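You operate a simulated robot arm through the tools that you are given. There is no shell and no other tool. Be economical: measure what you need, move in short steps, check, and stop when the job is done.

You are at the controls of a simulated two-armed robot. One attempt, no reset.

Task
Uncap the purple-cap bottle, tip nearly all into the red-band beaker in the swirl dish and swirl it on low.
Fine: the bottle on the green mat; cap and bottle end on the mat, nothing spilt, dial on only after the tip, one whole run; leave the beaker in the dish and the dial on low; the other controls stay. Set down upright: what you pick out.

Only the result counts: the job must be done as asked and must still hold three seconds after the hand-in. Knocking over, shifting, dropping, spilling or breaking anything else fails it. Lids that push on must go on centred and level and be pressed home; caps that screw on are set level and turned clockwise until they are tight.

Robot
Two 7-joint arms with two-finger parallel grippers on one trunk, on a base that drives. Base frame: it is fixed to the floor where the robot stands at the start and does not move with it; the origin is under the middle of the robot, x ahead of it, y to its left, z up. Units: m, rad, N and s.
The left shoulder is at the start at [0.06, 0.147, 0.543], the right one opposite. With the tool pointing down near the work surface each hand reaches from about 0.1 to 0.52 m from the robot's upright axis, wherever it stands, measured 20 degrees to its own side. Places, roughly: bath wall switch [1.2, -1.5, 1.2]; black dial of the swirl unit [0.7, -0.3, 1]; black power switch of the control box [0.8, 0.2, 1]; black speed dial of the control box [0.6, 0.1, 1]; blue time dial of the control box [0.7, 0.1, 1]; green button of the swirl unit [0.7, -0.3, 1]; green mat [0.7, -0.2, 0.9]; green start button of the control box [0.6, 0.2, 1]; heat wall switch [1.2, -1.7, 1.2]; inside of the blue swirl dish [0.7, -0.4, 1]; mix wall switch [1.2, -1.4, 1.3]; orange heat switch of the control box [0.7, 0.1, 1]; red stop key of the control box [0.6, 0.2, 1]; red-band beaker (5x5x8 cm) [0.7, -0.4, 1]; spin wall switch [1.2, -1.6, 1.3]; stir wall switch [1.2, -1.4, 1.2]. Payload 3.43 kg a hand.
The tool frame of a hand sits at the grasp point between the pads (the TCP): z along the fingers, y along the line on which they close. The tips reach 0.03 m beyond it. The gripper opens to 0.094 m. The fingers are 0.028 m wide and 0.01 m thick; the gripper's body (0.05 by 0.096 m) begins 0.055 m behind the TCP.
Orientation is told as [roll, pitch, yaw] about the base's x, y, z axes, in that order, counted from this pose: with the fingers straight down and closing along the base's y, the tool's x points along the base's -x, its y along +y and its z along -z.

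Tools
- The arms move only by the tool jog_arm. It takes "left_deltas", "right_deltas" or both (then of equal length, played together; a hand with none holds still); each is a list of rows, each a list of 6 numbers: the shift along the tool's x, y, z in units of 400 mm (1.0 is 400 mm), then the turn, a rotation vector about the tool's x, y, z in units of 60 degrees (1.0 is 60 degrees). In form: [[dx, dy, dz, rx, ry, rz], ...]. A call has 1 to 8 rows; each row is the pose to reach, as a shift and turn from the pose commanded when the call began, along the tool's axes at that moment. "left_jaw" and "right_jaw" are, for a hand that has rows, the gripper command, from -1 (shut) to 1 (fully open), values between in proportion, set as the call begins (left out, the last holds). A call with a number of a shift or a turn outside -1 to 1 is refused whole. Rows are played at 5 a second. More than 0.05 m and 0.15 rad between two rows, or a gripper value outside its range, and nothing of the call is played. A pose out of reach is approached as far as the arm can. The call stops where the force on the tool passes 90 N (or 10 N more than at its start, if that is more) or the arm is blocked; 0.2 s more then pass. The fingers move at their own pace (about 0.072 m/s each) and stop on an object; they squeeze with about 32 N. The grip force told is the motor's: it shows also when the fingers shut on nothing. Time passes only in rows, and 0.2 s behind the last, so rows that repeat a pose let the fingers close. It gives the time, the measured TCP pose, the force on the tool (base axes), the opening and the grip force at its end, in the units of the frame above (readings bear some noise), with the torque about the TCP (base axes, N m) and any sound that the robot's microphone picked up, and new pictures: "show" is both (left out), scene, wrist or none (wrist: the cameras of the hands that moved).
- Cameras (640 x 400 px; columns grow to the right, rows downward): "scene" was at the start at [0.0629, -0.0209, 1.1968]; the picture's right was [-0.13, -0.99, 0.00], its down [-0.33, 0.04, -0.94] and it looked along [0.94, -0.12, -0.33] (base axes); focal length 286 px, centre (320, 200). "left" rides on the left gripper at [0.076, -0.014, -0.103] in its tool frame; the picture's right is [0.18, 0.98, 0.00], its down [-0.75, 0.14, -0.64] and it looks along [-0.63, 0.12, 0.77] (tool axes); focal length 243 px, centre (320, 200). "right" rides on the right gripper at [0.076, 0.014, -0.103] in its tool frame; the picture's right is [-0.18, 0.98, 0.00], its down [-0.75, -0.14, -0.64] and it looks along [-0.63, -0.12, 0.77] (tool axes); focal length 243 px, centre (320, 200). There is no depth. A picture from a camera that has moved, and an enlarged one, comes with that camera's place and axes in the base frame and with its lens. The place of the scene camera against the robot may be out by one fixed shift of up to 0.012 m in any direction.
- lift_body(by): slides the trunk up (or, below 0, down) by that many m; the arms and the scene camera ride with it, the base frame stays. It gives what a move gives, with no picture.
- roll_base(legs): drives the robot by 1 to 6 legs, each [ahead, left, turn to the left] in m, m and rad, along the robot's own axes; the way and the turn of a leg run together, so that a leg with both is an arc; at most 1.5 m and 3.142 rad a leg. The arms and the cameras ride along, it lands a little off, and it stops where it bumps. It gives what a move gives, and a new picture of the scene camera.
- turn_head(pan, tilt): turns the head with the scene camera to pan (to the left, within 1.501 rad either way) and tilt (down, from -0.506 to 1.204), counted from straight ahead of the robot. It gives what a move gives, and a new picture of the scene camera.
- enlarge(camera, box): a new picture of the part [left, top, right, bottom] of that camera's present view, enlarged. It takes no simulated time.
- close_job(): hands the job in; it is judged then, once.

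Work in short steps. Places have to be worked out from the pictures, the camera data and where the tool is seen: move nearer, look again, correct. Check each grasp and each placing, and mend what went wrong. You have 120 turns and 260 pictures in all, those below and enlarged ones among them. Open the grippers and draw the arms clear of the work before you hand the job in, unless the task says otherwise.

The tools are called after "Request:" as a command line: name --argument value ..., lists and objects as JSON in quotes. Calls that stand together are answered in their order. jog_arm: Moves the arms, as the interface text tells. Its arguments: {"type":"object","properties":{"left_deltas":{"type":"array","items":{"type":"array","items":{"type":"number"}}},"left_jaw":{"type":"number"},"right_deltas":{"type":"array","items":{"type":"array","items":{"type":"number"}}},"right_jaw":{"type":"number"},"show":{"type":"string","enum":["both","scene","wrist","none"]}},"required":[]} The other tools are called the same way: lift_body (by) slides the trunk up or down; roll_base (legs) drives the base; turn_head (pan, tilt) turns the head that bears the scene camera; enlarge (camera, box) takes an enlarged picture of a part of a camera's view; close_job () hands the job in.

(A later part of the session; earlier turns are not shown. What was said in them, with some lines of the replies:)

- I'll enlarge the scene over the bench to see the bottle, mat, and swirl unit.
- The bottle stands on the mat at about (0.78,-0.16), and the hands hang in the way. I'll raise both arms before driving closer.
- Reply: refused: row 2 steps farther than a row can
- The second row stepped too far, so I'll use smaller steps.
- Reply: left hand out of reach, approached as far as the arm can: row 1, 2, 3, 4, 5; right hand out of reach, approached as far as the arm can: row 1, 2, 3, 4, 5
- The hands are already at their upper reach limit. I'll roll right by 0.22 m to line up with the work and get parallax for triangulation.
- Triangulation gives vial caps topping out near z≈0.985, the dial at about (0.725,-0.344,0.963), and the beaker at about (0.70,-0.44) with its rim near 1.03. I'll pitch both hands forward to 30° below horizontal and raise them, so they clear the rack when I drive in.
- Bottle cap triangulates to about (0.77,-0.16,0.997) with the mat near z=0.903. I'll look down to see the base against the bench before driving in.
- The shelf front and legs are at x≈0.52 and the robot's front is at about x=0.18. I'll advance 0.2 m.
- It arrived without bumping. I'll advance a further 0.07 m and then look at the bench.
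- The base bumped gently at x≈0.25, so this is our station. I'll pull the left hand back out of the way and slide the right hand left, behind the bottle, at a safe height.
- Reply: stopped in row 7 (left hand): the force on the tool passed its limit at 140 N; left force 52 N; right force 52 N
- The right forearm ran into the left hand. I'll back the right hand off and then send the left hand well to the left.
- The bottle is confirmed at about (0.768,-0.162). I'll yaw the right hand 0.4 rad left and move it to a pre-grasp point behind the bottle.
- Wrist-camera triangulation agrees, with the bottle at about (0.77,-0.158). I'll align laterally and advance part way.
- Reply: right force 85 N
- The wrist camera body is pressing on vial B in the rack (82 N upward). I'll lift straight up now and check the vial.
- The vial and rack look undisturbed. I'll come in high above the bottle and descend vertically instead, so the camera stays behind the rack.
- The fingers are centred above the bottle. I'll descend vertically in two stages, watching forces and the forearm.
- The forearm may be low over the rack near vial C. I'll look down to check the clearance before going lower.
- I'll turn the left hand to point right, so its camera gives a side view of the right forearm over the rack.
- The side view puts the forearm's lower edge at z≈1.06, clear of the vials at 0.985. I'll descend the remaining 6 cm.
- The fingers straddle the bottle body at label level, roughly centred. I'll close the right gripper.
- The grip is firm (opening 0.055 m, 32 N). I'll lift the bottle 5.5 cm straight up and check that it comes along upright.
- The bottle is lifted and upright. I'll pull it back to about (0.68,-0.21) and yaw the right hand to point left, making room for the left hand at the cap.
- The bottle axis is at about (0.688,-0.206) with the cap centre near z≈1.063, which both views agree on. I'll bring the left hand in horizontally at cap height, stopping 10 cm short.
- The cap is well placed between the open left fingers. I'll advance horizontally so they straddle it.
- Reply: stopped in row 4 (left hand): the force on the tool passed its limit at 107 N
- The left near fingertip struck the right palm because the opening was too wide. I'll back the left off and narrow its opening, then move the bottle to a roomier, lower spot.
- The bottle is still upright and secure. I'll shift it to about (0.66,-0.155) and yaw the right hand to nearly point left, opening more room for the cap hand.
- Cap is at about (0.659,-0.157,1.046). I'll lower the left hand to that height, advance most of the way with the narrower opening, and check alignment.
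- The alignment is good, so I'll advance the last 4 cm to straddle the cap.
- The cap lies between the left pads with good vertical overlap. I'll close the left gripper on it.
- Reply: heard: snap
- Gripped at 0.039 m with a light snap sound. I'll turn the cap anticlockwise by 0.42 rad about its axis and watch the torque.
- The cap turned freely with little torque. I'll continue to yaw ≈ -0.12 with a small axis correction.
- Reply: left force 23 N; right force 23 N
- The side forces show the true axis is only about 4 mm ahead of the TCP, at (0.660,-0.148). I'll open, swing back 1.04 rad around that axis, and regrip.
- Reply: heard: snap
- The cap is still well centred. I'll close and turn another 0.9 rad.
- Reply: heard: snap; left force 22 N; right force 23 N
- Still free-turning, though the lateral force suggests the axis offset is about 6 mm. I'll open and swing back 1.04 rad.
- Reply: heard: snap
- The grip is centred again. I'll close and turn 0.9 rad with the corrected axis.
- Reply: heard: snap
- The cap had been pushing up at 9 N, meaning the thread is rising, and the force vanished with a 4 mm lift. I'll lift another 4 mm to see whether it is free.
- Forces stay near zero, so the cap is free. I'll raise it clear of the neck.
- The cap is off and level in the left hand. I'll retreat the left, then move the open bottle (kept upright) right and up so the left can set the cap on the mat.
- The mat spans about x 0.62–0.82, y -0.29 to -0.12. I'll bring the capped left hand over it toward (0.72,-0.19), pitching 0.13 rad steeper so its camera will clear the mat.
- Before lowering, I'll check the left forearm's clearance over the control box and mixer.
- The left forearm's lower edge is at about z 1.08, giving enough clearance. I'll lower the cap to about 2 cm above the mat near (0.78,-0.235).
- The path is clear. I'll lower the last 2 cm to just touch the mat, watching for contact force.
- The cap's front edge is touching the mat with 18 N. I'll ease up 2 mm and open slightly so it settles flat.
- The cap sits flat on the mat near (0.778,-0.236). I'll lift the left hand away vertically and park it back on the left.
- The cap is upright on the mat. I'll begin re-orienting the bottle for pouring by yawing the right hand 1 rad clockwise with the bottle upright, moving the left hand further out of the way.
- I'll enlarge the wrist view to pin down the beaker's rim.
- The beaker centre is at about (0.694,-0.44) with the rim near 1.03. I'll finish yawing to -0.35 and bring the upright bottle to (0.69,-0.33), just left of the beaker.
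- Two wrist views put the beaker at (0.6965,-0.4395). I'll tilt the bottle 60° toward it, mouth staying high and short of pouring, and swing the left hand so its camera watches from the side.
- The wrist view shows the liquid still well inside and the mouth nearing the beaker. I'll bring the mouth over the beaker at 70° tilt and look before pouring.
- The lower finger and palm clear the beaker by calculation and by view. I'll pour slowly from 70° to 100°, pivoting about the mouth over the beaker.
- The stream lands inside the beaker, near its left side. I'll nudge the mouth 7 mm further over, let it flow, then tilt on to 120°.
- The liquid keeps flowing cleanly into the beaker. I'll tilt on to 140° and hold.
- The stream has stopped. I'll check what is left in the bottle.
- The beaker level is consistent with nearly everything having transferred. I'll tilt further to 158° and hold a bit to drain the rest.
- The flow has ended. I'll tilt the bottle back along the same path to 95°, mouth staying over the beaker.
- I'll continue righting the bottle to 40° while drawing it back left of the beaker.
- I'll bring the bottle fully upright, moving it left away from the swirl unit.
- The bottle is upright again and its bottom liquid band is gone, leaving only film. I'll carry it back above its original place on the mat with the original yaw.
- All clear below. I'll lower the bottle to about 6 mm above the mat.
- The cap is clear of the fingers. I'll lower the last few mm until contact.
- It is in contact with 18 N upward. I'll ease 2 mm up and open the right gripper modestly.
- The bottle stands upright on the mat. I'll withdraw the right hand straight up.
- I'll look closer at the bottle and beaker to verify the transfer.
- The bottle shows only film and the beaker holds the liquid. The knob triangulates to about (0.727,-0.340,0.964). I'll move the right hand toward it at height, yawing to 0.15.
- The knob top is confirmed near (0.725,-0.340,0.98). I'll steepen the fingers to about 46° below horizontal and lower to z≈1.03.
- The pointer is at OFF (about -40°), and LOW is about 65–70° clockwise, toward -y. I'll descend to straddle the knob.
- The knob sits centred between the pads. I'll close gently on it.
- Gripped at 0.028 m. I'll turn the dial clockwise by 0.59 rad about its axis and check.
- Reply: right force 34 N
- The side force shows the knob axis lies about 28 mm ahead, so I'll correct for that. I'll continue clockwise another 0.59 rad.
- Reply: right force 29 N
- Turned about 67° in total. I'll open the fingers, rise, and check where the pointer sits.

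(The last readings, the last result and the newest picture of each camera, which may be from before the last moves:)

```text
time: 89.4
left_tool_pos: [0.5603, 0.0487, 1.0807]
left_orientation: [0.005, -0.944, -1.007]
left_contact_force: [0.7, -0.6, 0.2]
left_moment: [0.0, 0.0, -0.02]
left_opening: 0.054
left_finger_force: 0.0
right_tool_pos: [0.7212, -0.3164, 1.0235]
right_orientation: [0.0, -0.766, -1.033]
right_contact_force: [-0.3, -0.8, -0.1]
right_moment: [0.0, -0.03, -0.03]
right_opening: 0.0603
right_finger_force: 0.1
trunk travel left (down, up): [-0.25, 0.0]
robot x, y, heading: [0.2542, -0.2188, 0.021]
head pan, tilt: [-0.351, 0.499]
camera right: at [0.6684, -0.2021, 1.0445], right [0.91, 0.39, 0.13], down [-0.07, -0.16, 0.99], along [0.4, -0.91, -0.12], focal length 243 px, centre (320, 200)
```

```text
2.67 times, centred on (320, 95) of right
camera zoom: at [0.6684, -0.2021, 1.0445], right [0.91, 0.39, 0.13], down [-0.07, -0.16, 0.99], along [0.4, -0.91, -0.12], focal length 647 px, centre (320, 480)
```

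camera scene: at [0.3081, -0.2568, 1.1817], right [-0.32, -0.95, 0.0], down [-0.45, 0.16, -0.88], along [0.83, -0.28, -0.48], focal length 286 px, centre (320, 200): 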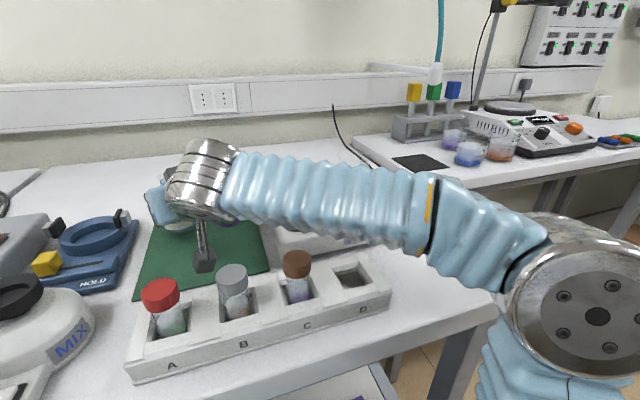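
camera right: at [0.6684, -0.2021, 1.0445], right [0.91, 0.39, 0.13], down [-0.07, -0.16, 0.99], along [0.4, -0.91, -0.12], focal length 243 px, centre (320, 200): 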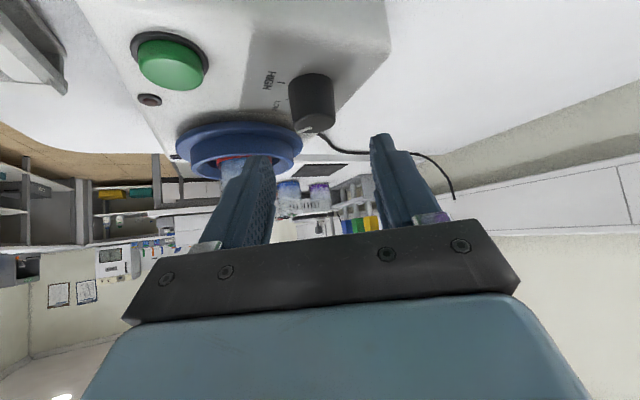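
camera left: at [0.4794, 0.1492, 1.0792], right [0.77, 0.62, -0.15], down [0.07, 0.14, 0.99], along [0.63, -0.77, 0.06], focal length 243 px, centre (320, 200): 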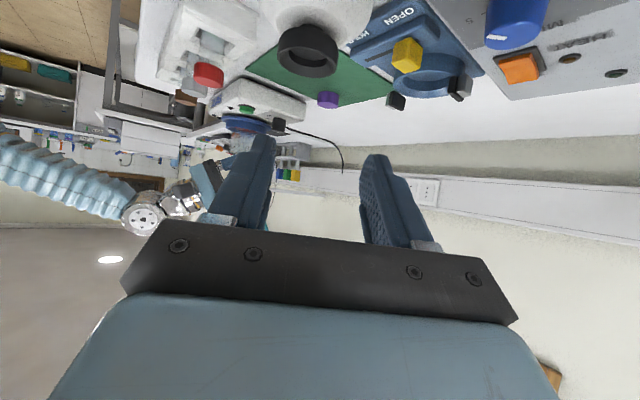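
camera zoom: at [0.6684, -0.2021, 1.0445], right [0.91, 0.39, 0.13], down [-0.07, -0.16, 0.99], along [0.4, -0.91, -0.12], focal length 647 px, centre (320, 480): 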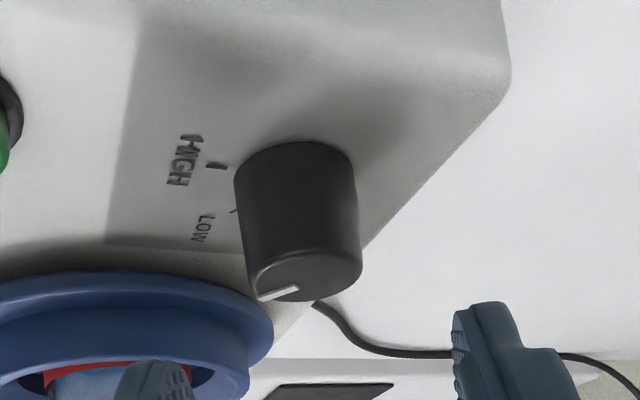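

The pointer is very near the LOW tick (about -108° against LOW's ≈-102°). I'll back the hand away and look at the lamp and the beaker.

Request:
jog_arm --right_deltas '[[0.005, -0.07, -0.057, 0, 0, 0], [0.01, -0.143, -0.113, 0, 0, 0], [0.014, -0.215, -0.17, 0, 0, 0], [0.014, -0.215, -0.17, 0, 0, 0]]' --show "wrist"

Request:
enlarge --camera "right" --box '[140, 40, 460, 240]'

```text
time: 90.4
left_tool_pos: [0.5601, 0.0495, 1.0797]
left_orientation: [0.005, -0.942, -1.006]
left_contact_force: [0.5, 0.5, -0.2]
left_moment: [0.03, 0.01, 0.01]
left_opening: 0.0542
left_finger_force: 0.1
right_tool_pos: [0.6195, -0.3168, 1.0692]
right_orientation: [-0.001, -0.766, -1.032]
right_contact_force: [0.5, 0.4, -0.2]
right_moment: [0.01, 0.0, 0.02]
right_opening: 0.06
right_finger_force: 0.0
trunk travel left (down, up): [-0.25, 0.0]
robot x, y, heading: [0.2497, -0.2168, 0.018]
head pan, tilt: [-0.351, 0.499]
camera right: at [0.566, -0.2015, 1.0905], right [0.91, 0.39, 0.13], down [-0.07, -0.16, 0.98], along [0.4, -0.91, -0.12], focal length 243 px, centre (320, 200)
```

right: 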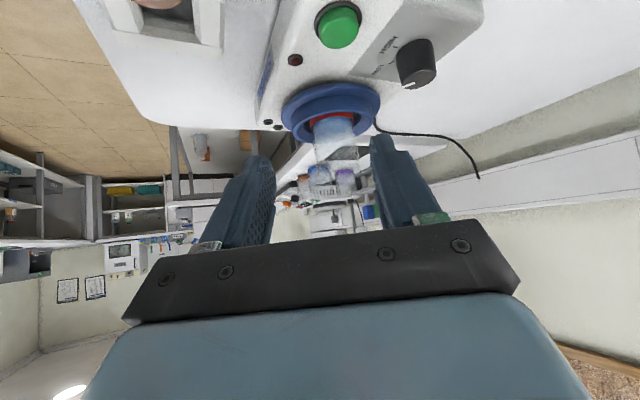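

```text
2.00 times, centred on (300, 140) of right
camera zoom: at [0.566, -0.2015, 1.0905], right [0.91, 0.39, 0.13], down [-0.07, -0.16, 0.98], along [0.4, -0.91, -0.12], focal length 485 px, centre (360, 320)
```

zoom: 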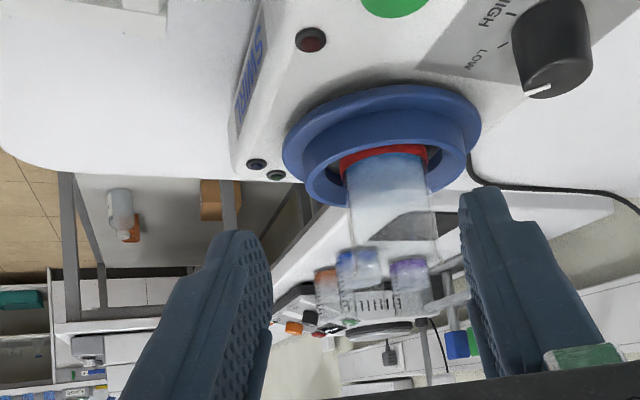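

I'll park the right hand further back to the right, letting time pass, and watch the unit for signs of running.

Request:
jog_arm --right_deltas '[[0, 0, -0.03, -0.09, 0, -0.094], [0, 0, -0.06, -0.18, 0, -0.188], [0, 0, -0.06, -0.27, 0, -0.282], [0, 0, -0.06, -0.36, 0, -0.376], [0, 0, -0.06, -0.45, 0, -0.47], [0, 0, -0.06, -0.54, 0, -0.564], [0, 0, -0.06, -0.63, 0, -0.658], [0, 0, -0.06, -0.63, 0, -0.658]]' --show "both"

Request:
enlarge --camera "scene" --box '[200, 140, 440, 290]'

```text
time: 92.2
left_tool_pos: [0.5603, 0.0494, 1.0806]
left_orientation: [0.006, -0.944, -1.006]
left_contact_force: [-0.2, -0.7, -0.5]
left_moment: [-0.02, 0.01, 0.02]
left_opening: 0.0545
left_finger_force: 0.2
right_tool_pos: [0.6112, -0.3026, 1.0859]
right_orientation: [-0.002, -0.764, -0.077]
right_contact_force: [0.5, -0.1, 0.4]
right_moment: [0.01, -0.01, 0.01]
right_opening: 0.0603
right_finger_force: 0.1
trunk travel left (down, up): [-0.25, 0.0]
robot x, y, heading: [0.2501, -0.2165, 0.018]
head pan, tilt: [-0.351, 0.499]
camera scene: at [0.308, -0.257, 1.1817], right [-0.32, -0.95, 0.0], down [-0.45, 0.16, -0.88], along [0.83, -0.28, -0.48], focal length 286 px, centre (320, 200)
camera right: at [0.4876, -0.2799, 1.1075], right [0.21, 0.97, 0.13], down [0.09, -0.15, 0.99], along [0.97, -0.19, -0.12], focal length 243 px, centre (320, 200)
```

scene: 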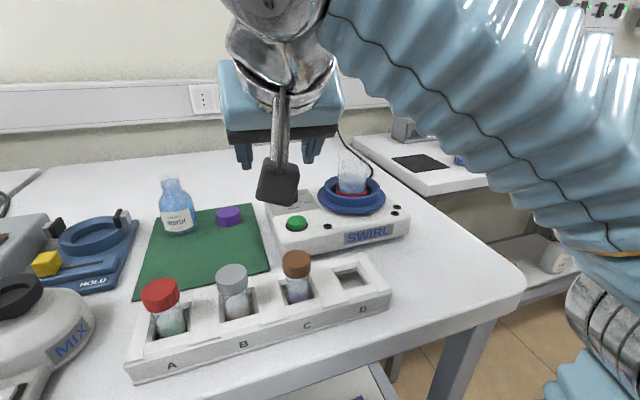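
right: 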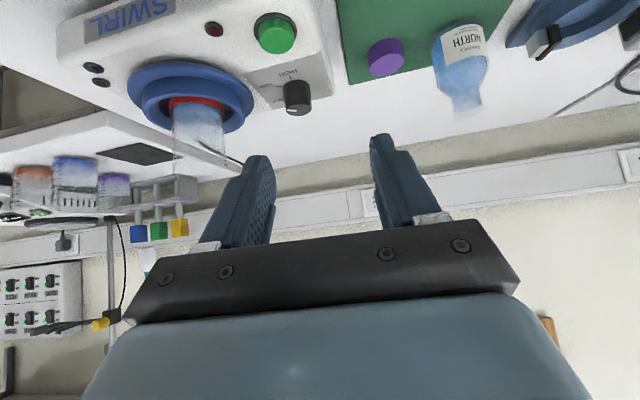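

```text
2.67 times, centred on (320, 215) of scene
camera zoom: at [0.308, -0.257, 1.1817], right [-0.32, -0.95, 0.0], down [-0.45, 0.16, -0.88], along [0.83, -0.28, -0.48], focal length 762 px, centre (320, 160)
```

zoom: 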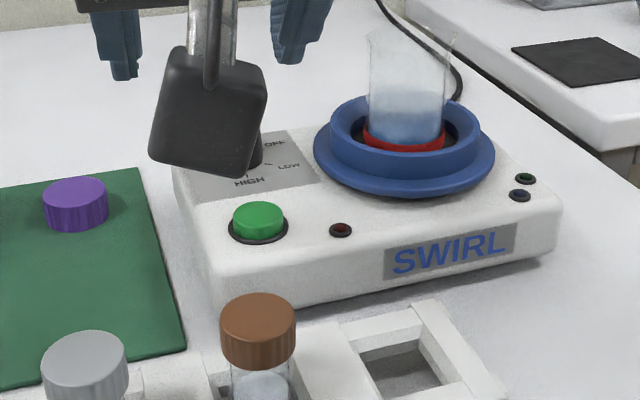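

I'll look closely at the dial, the lamps and the dish.

Request:
enlarge --camera "right" --box '[240, 50, 336, 130]'

Request:
enlarge --camera "scene" --box '[310, 150, 420, 250]'

```text
5.00 times, centred on (288, 90) of right
camera zoom: at [0.4876, -0.2799, 1.1075], right [0.21, 0.97, 0.13], down [0.09, -0.15, 0.99], along [0.97, -0.19, -0.12], focal length 1213 px, centre (480, 750)
```

zoom: 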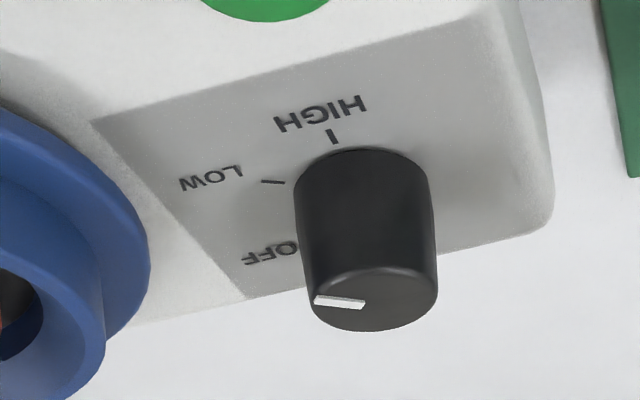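

```text
4.00 times, centred on (365, 200) of scene
camera zoom: at [0.308, -0.257, 1.1817], right [-0.32, -0.95, 0.0], down [-0.45, 0.16, -0.88], along [0.83, -0.28, -0.48], focal length 1144 px, centre (140, 200)
```

zoom: 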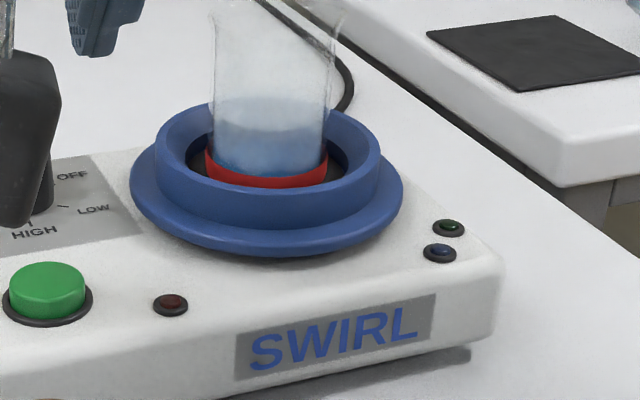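

The pointer lines up with LOW, but no lamp is lit. I'll wait a few seconds and compare for motion or sound before deciding about the green button.

Request:
jog_arm --right_deltas '[[0, 0, 0, 0, 0, 0], [0, 0, 0, 0, 0, 0], [0, 0, 0, 0, 0, 0], [0, 0, 0, 0, 0, 0], [0, 0, 0, 0, 0, 0], [0, 0, 0, 0, 0, 0], [0, 0, 0, 0, 0, 0], [0, 0, 0, 0, 0, 0]]' --show "none"

Request:
enlarge --camera "scene" --box '[310, 150, 420, 250]'

```text
time: 94.0
left_tool_pos: [0.5599, 0.05, 1.0805]
left_orientation: [0.005, -0.943, -1.007]
left_contact_force: [-0.2, -0.3, -0.1]
left_moment: [-0.04, 0.01, 0.02]
left_opening: 0.054
left_finger_force: 0.1
right_tool_pos: [0.6124, -0.3035, 1.0865]
right_orientation: [-0.001, -0.763, -0.079]
right_contact_force: [-0.4, 0.6, 0.2]
right_moment: [0.02, -0.02, 0.01]
right_opening: 0.0603
right_finger_force: 0.1
trunk travel left (down, up): [-0.25, 0.0]
robot x, y, heading: [0.254, -0.2192, 0.024]
head pan, tilt: [-0.351, 0.499]
```

```text
4.00 times, centred on (365, 200) of scene
camera zoom: at [0.308, -0.2568, 1.1817], right [-0.32, -0.95, 0.0], down [-0.45, 0.16, -0.88], along [0.83, -0.28, -0.48], focal length 1144 px, centre (140, 200)
```

zoom: 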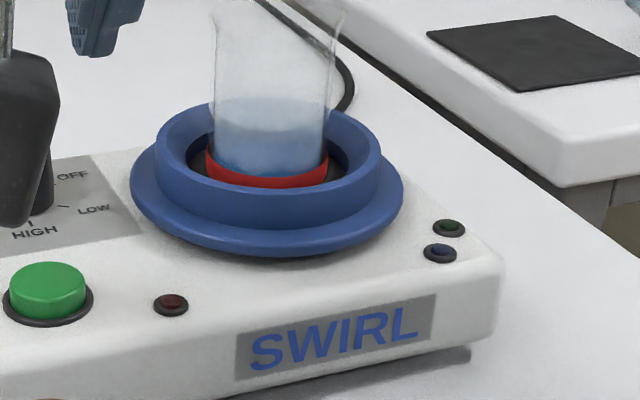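

Nothing has changed, so the unit doesn't run on the dial alone and a run evidently has to be started with its green button. I'll close the right fingers and bring the tips steeply above the button near (0.653,-0.331).

Request:
jog_arm --right_deltas '[[0.016, -0.02, 0.062, 0, 0.105, 0], [0.031, -0.041, 0.123, 0, 0.21, 0], [0.047, -0.0616, 0.185, 0, 0.313, 0], [0.047, -0.0616, 0.185, 0, 0.313, 0]]' --right_jaw -1 --show "both"

Request:
enlarge --camera "right" --box '[200, 20, 440, 170]'

Request:
enlarge --camera "scene" --box '[220, 150, 420, 275]'

```text
time: 95.0
left_tool_pos: [0.5598, 0.0501, 1.08]
left_orientation: [0.005, -0.944, -1.006]
left_contact_force: [0.5, -0.6, -0.6]
left_moment: [0.02, 0.01, 0.0]
left_opening: 0.0539
left_finger_force: 0.1
right_tool_pos: [0.6486, -0.33, 1.0213]
right_orientation: [-0.003, -0.436, -0.078]
right_contact_force: [0.6, -0.3, 0.5]
right_moment: [0.0, -0.03, -0.05]
right_opening: 0.0002
right_finger_force: 32.2
trunk travel left (down, up): [-0.25, 0.0]
robot x, y, heading: [0.2524, -0.2185, 0.021]
head pan, tilt: [-0.351, 0.499]
camera scene: at [0.3081, -0.2568, 1.1817], right [-0.32, -0.95, 0.0], down [-0.45, 0.16, -0.88], along [0.83, -0.28, -0.48], focal length 286 px, centre (320, 200)
camera right: at [0.5368, -0.308, 1.0819], right [0.24, 0.97, 0.08], down [0.4, -0.17, 0.9], along [0.88, -0.19, -0.43], focal length 243 px, centre (320, 200)
```

scene: 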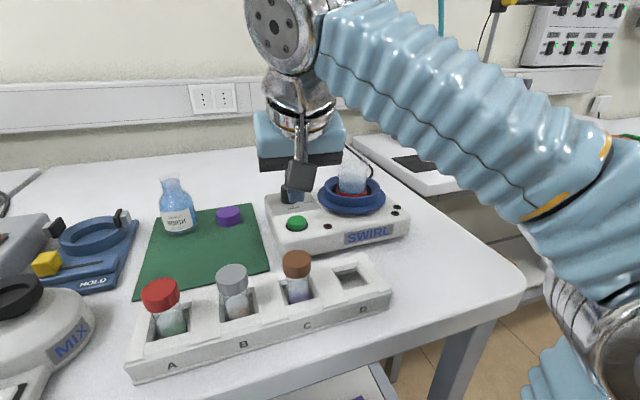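
right: 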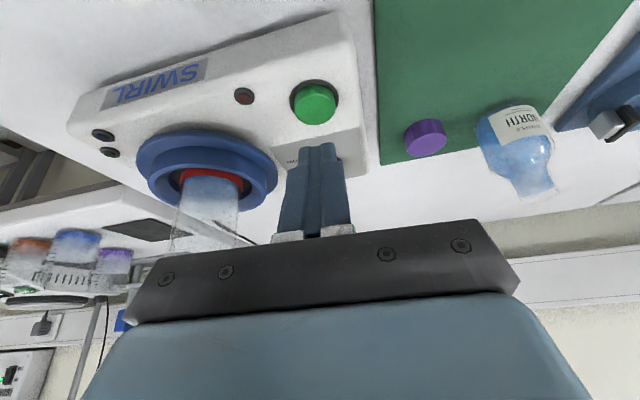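

```text
2.67 times, centred on (320, 95) of right
camera zoom: at [0.5368, -0.308, 1.0819], right [0.24, 0.97, 0.08], down [0.4, -0.17, 0.9], along [0.88, -0.19, -0.43], focal length 647 px, centre (320, 480)
```

zoom: 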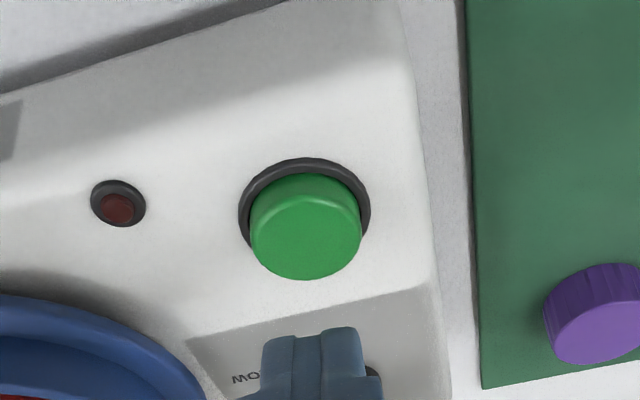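

```text
3.20 times, centred on (320, 212) of scene
camera zoom: at [0.3081, -0.2568, 1.1817], right [-0.32, -0.95, 0.0], down [-0.45, 0.16, -0.88], along [0.83, -0.28, -0.48], focal length 915 px, centre (320, 160)
```

zoom: 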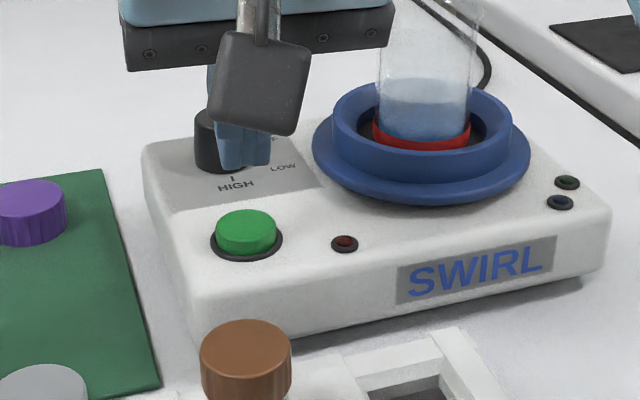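

The button top is at about (0.652,-0.332,0.96) and the tips are lined up over it. I'll descend until they touch.

Request:
jog_arm --right_deltas '[[0.012, -0.003, 0.026, 0, 0, 0], [0.0243, -0.003, 0.052, 0, 0, 0], [0.0264, -0.003, 0.0566, 0, 0, 0]]' --show "none"

Request:
enlarge --camera "scene" --box '[240, 170, 400, 270]'

Request:
enlarge --camera "right" --box '[200, 40, 440, 190]'

```text
time: 95.8
left_tool_pos: [0.5604, 0.0495, 1.0804]
left_orientation: [0.005, -0.943, -1.007]
left_contact_force: [0.6, 0.3, 0.2]
left_moment: [0.0, 0.03, 0.01]
left_opening: 0.054
left_finger_force: 0.1
right_tool_pos: [0.6466, -0.3323, 0.9943]
right_orientation: [-0.001, -0.436, -0.079]
right_contact_force: [-0.1, -0.5, -0.1]
right_moment: [0.03, -0.01, 0.01]
right_opening: 0.0
right_finger_force: 31.8
trunk travel left (down, up): [-0.25, 0.0]
robot x, y, heading: [0.2519, -0.2199, 0.024]
head pan, tilt: [-0.351, 0.499]
```

```text
4.00 times, centred on (320, 220) of scene
camera zoom: at [0.308, -0.2568, 1.1817], right [-0.32, -0.95, 0.0], down [-0.45, 0.16, -0.88], along [0.83, -0.28, -0.48], focal length 1144 px, centre (320, 120)
```

zoom: 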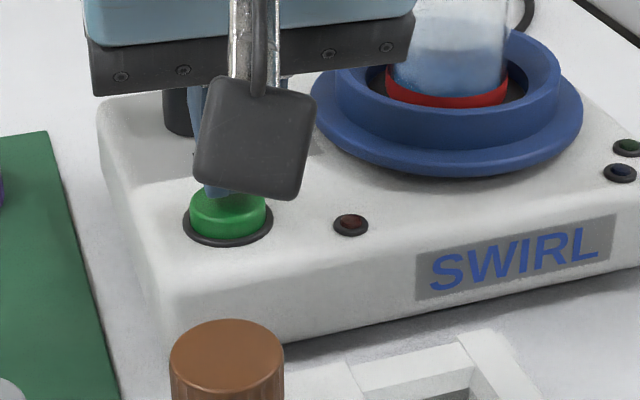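

```text
2.67 times, centred on (320, 115) of right
camera zoom: at [0.5363, -0.3095, 1.0548], right [0.24, 0.97, 0.08], down [0.4, -0.17, 0.9], along [0.88, -0.19, -0.43], focal length 647 px, centre (320, 427)
```

zoom: 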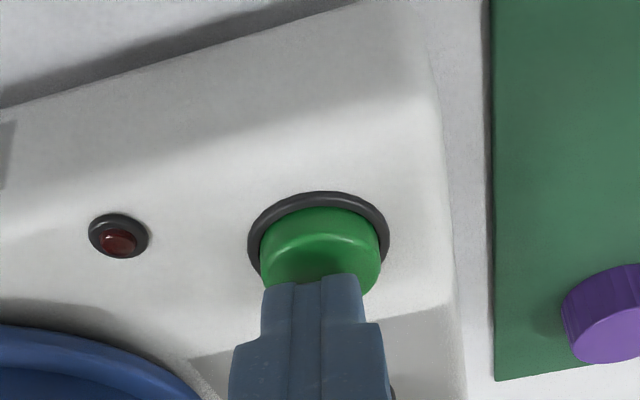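

The tips are just above the button's far half. I'll shift back 4 mm and press down gently, watching the force and lamps.

Request:
jog_arm --right_deltas '[[0.012, 0, 0.0025, 0, 0, 0], [0.0175, 0, 0.014, 0, 0, 0], [0.0175, 0, 0.014, 0, 0, 0]]' --show "none"

Request:
enlarge --camera "scene" --box '[240, 170, 400, 270]'

```text
time: 96.6
left_tool_pos: [0.5592, 0.0499, 1.0811]
left_orientation: [0.004, -0.945, -1.008]
left_contact_force: [0.5, 0.1, 0.4]
left_moment: [0.0, 0.02, 0.01]
left_opening: 0.0542
left_finger_force: 0.1
right_tool_pos: [0.6429, -0.3317, 0.9883]
right_orientation: [0.0, -0.439, -0.082]
right_contact_force: [3.8, -0.1, 8.1]
right_moment: [0.0, -0.07, -0.03]
right_opening: 0.0002
right_finger_force: 31.8
trunk travel left (down, up): [-0.25, 0.0]
robot x, y, heading: [0.2508, -0.2169, 0.022]
head pan, tilt: [-0.351, 0.499]
heard: click
```

```text
4.00 times, centred on (320, 220) of scene
camera zoom: at [0.3079, -0.2567, 1.1818], right [-0.32, -0.95, 0.0], down [-0.45, 0.16, -0.88], along [0.83, -0.28, -0.48], focal length 1144 px, centre (320, 120)
```

zoom: 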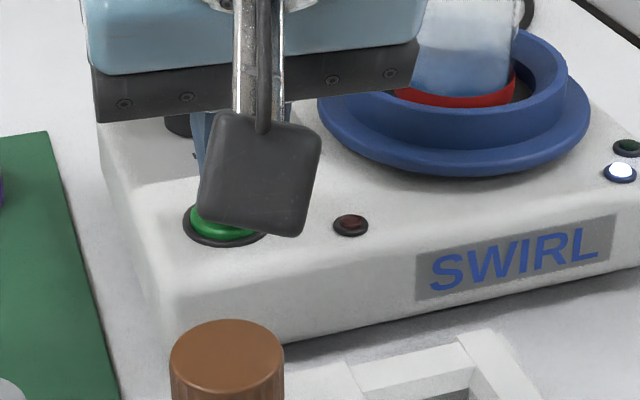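

A click, and the blue lamp is lit with the dish swirling, so the run has started. I'll lift off the button and wait clear.

Request:
jog_arm --right_deltas '[[-0.021, 0, -0.045, 0, 0, 0], [-0.042, 0, -0.0906, 0, 0, 0], [0.0, 0, -0.17, 0, 0, 0], [0.04, 0, -0.25, 0, 0, 0], [0.04, 0, -0.25, 0, 0, 0], [0.04, 0, -0.25, 0, 0, 0], [0.04, 0, -0.25, 0, 0, 0], [0.04, 0, -0.25, 0, 0, 0]]' --show "scene"

Request:
enlarge --camera "scene" --box '[150, 140, 430, 290]'

```text
time: 98.4
left_tool_pos: [0.5611, 0.0502, 1.0803]
left_orientation: [0.005, -0.944, -1.007]
left_contact_force: [-0.3, -0.7, 0.3]
left_moment: [0.0, -0.01, 0.03]
left_opening: 0.0542
left_finger_force: 0.0
right_tool_pos: [0.5865, -0.3273, 1.0686]
right_orientation: [-0.001, -0.437, -0.078]
right_contact_force: [0.5, 0.2, 0.3]
right_moment: [0.0, -0.01, -0.04]
right_opening: 0.0
right_finger_force: 31.4
trunk travel left (down, up): [-0.25, 0.0]
robot x, y, heading: [0.2504, -0.2134, 0.021]
head pan, tilt: [-0.351, 0.499]
camera scene: at [0.308, -0.2568, 1.1817], right [-0.32, -0.95, 0.0], down [-0.45, 0.16, -0.88], along [0.83, -0.28, -0.48], focal length 286 px, centre (320, 200)
```

scene: 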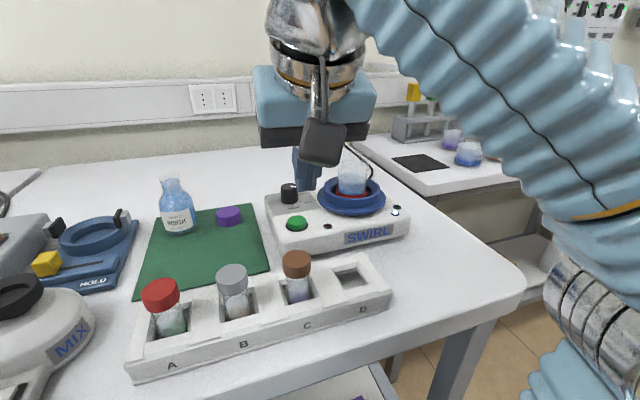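

```text
2.29 times, centred on (290, 215) of scene
camera zoom: at [0.308, -0.2568, 1.1817], right [-0.32, -0.95, 0.0], down [-0.45, 0.16, -0.88], along [0.83, -0.28, -0.48], focal length 653 px, centre (389, 166)
```

zoom: 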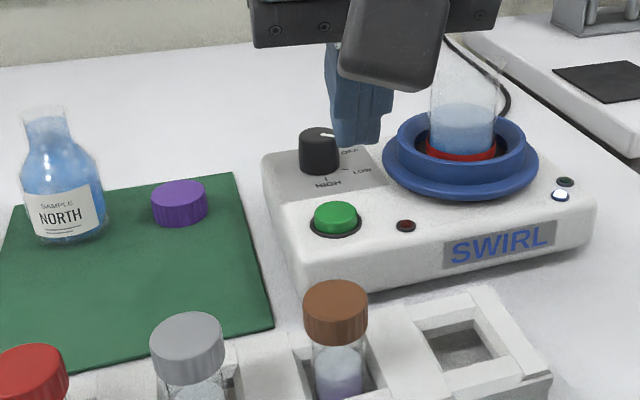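

The blue run lamp stays lit. I'll park the right hand back and to the right while the run continues.

Request:
jog_arm --right_deltas '[[0.04, -0.08, -0.02, 0, 0, 0], [0.08, -0.16, -0.04, 0, 0, 0], [0.12, -0.24, -0.055, 0, 0, 0], [0.16, -0.315, -0.075, 0, 0, 0], [0.16, -0.315, -0.075, 0, 0, 0], [0.16, -0.315, -0.075, 0, 0, 0], [0.16, -0.315, -0.075, 0, 0, 0], [0.16, -0.315, -0.075, 0, 0, 0]]' --right_jaw 0 --show "scene"

Request:
enlarge --camera "scene" --box '[150, 140, 430, 290]'

```text
time: 100.2
left_tool_pos: [0.5604, 0.0495, 1.0806]
left_orientation: [0.004, -0.945, -1.007]
left_contact_force: [0.3, 0.8, -0.2]
left_moment: [0.02, -0.02, 0.02]
left_opening: 0.0542
left_finger_force: 0.0
right_tool_pos: [0.5038, -0.4485, 1.0681]
right_orientation: [-0.002, -0.439, -0.079]
right_contact_force: [1.1, -1.2, 0.2]
right_moment: [0.0, 0.01, -0.04]
right_opening: 0.047
right_finger_force: 0.0
trunk travel left (down, up): [-0.25, 0.0]
robot x, y, heading: [0.2474, -0.2132, 0.025]
head pan, tilt: [-0.351, 0.499]
camera scene: at [0.308, -0.2568, 1.1817], right [-0.32, -0.95, 0.0], down [-0.45, 0.16, -0.88], along [0.83, -0.28, -0.48], focal length 286 px, centre (320, 200)
```

scene: 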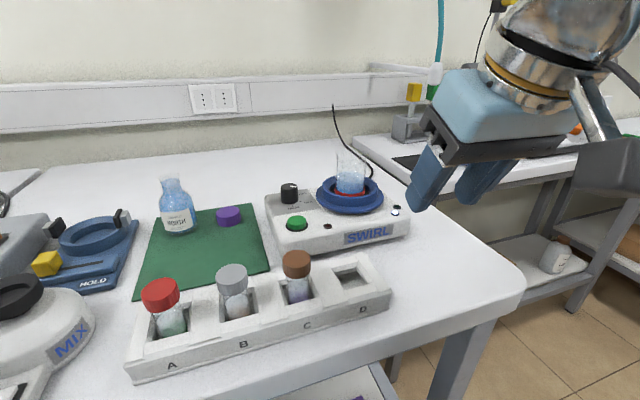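

```text
2.29 times, centred on (290, 215) of scene
camera zoom: at [0.308, -0.2568, 1.1817], right [-0.32, -0.95, 0.0], down [-0.45, 0.16, -0.88], along [0.83, -0.28, -0.48], focal length 653 px, centre (389, 166)
```

zoom: 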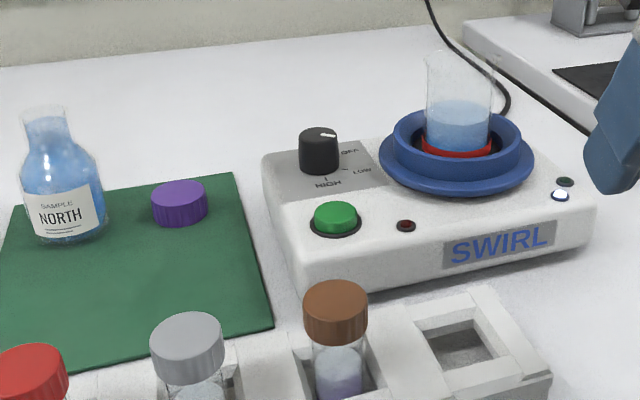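

The dish is moving and the run goes on. I'll wait.

Request:
jog_arm --right_deltas '[[0, 0, 0, 0, 0, 0], [0, 0, 0, 0, 0, 0], [0, 0, 0, 0, 0, 0], [0, 0, 0, 0, 0, 0], [0, 0, 0, 0, 0, 0], [0, 0, 0, 0, 0, 0], [0, 0, 0, 0, 0, 0], [0, 0, 0, 0, 0, 0]]' --show "none"

Request:
jog_arm --right_deltas '[[0, 0, 0, 0, 0, 0], [0, 0, 0, 0, 0, 0], [0, 0, 0, 0, 0, 0], [0, 0, 0, 0, 0, 0], [0, 0, 0, 0, 0, 0], [0, 0, 0, 0, 0, 0], [0, 0, 0, 0, 0, 0], [0, 0, 0, 0, 0, 0]]' --show "none"

Request:
enlarge --camera "scene" --box '[250, 140, 430, 260]'

```text
time: 102.0
left_tool_pos: [0.5592, 0.05, 1.0806]
left_orientation: [0.006, -0.944, -1.008]
left_contact_force: [0.0, -0.3, -0.8]
left_moment: [0.02, 0.01, 0.02]
left_opening: 0.054
left_finger_force: 0.1
right_tool_pos: [0.5039, -0.4489, 1.0683]
right_orientation: [-0.002, -0.438, -0.08]
right_contact_force: [-0.7, 0.0, 0.0]
right_moment: [-0.02, -0.02, 0.0]
right_opening: 0.0468
right_finger_force: 0.1
trunk travel left (down, up): [-0.25, 0.0]
robot x, y, heading: [0.2529, -0.2165, 0.019]
head pan, tilt: [-0.351, 0.499]
```

```text
time: 103.8
left_tool_pos: [0.5601, 0.0488, 1.0797]
left_orientation: [0.006, -0.946, -1.006]
left_contact_force: [-0.3, 1.1, 0.3]
left_moment: [0.0, -0.01, 0.02]
left_opening: 0.054
left_finger_force: 0.0
right_tool_pos: [0.5029, -0.4478, 1.0681]
right_orientation: [-0.001, -0.437, -0.078]
right_contact_force: [0.1, -0.6, -0.9]
right_moment: [-0.03, 0.03, -0.01]
right_opening: 0.047
right_finger_force: 0.0
trunk travel left (down, up): [-0.25, 0.0]
robot x, y, heading: [0.2533, -0.2175, 0.021]
head pan, tilt: [-0.351, 0.499]
```

```text
3.33 times, centred on (340, 200) of scene
camera zoom: at [0.308, -0.2568, 1.1817], right [-0.32, -0.95, 0.0], down [-0.45, 0.16, -0.88], along [0.83, -0.28, -0.48], focal length 953 px, centre (253, 200)
```

zoom: 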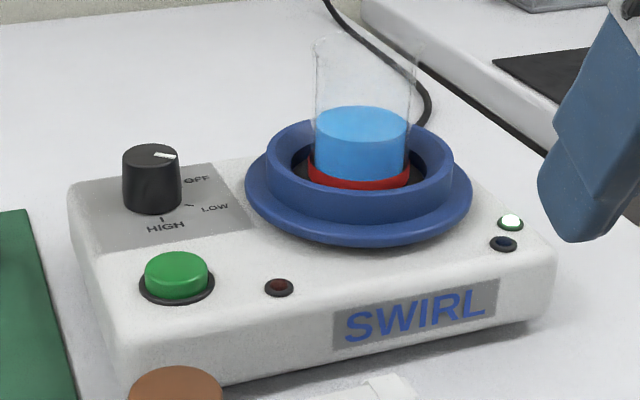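

The green lamp is lit: the run is finished, the dial is on LOW and the beaker is evenly blue in the dish. I'll draw the left arm and right arm back, then take a final look.

Request:
jog_arm --left_deltas '[[0.03, -0.084, -0.043, 0, 0, 0], [0.062, -0.168, -0.086, 0, 0, 0], [0.094, -0.2535, -0.13, 0, 0, 0], [0.094, -0.2535, -0.13, 0, 0, 0]]' --right_deltas '[[0.05, 0, -0.02, 0, 0, 0], [0.1, 0, -0.045, 0, 0, 0], [0.15, 0, -0.07, 0, 0, 0], [0.15, 0, -0.07, 0, 0, 0]]' --right_jaw 0.5 --show "scene"

Request:
enlarge --camera "scene" --box '[120, 140, 320, 265]'

```text
time: 104.8
left_tool_pos: [0.4379, 0.0491, 1.0791]
left_orientation: [0.005, -0.945, -1.007]
left_contact_force: [-0.4, -0.8, -0.6]
left_moment: [0.01, -0.01, 0.02]
left_opening: 0.054
left_finger_force: 0.0
right_tool_pos: [0.4386, -0.4387, 1.0681]
right_orientation: [-0.001, -0.437, -0.08]
right_contact_force: [-0.3, -0.5, 0.2]
right_moment: [0.0, 0.02, 0.01]
right_opening: 0.0704
right_finger_force: 0.0
trunk travel left (down, up): [-0.25, 0.0]
robot x, y, heading: [0.2541, -0.2159, 0.017]
head pan, tilt: [-0.351, 0.499]
camera scene: at [0.3075, -0.2567, 1.1817], right [-0.32, -0.95, 0.0], down [-0.45, 0.16, -0.88], along [0.83, -0.28, -0.48], focal length 286 px, centre (320, 200)
```

scene: 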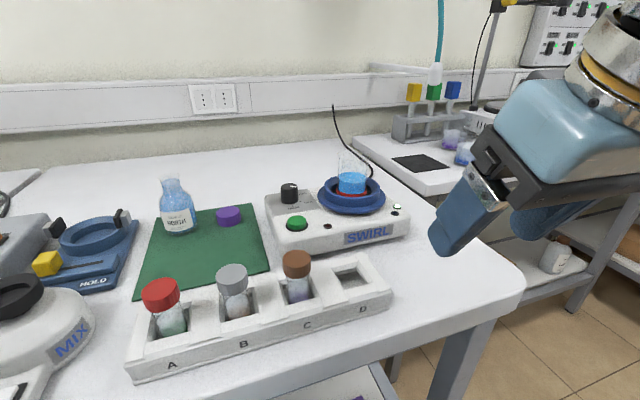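

```text
3.20 times, centred on (220, 202) of scene
camera zoom: at [0.3075, -0.2567, 1.1817], right [-0.32, -0.95, 0.0], down [-0.45, 0.16, -0.88], along [0.83, -0.28, -0.48], focal length 915 px, centre (640, 192)
```

zoom: 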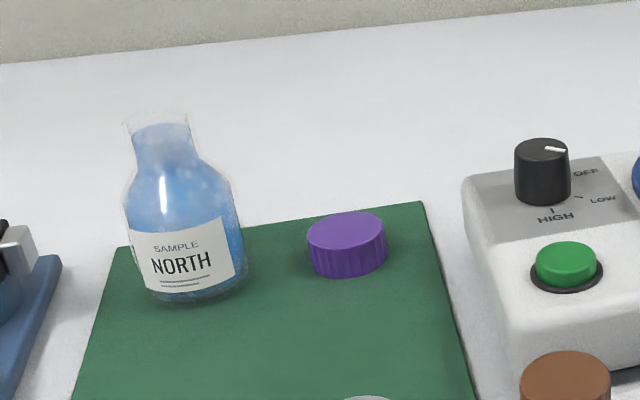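

The bottle (only film left inside) and the cap stand upright on the mat. The beaker is in the dish after a finished run, the dial is on LOW, and both arms are clear. I'll hand in now.

Request:
close_job

```text
The job is handed in.
```

I handed the job in. The bottle was uncapped and tipped into the red-band beaker in the swirl dish, which then had one full run on low. At hand-in the bottle and cap stood upright on the green mat, the beaker was in the dish, and the dial was on LOW.

- **Green button pressed:** I pressed the swirl unit's green button once because nothing ran on the dial alone. If "the other controls stay" was meant to include that button, this breaks it. The blue lamp then lit, and the green lamp lit when the run ended.
- **Contact with a vial:** while reaching for the bottle, my right wrist camera pressed on vial B in the rack with about 80 N. The vial and rack looked unmoved afterwards.
- **Liquid left in the bottle:** the bottle still shows a blue film on its walls. I judged nearly all of it had been poured from the pictures, not by measuring it.
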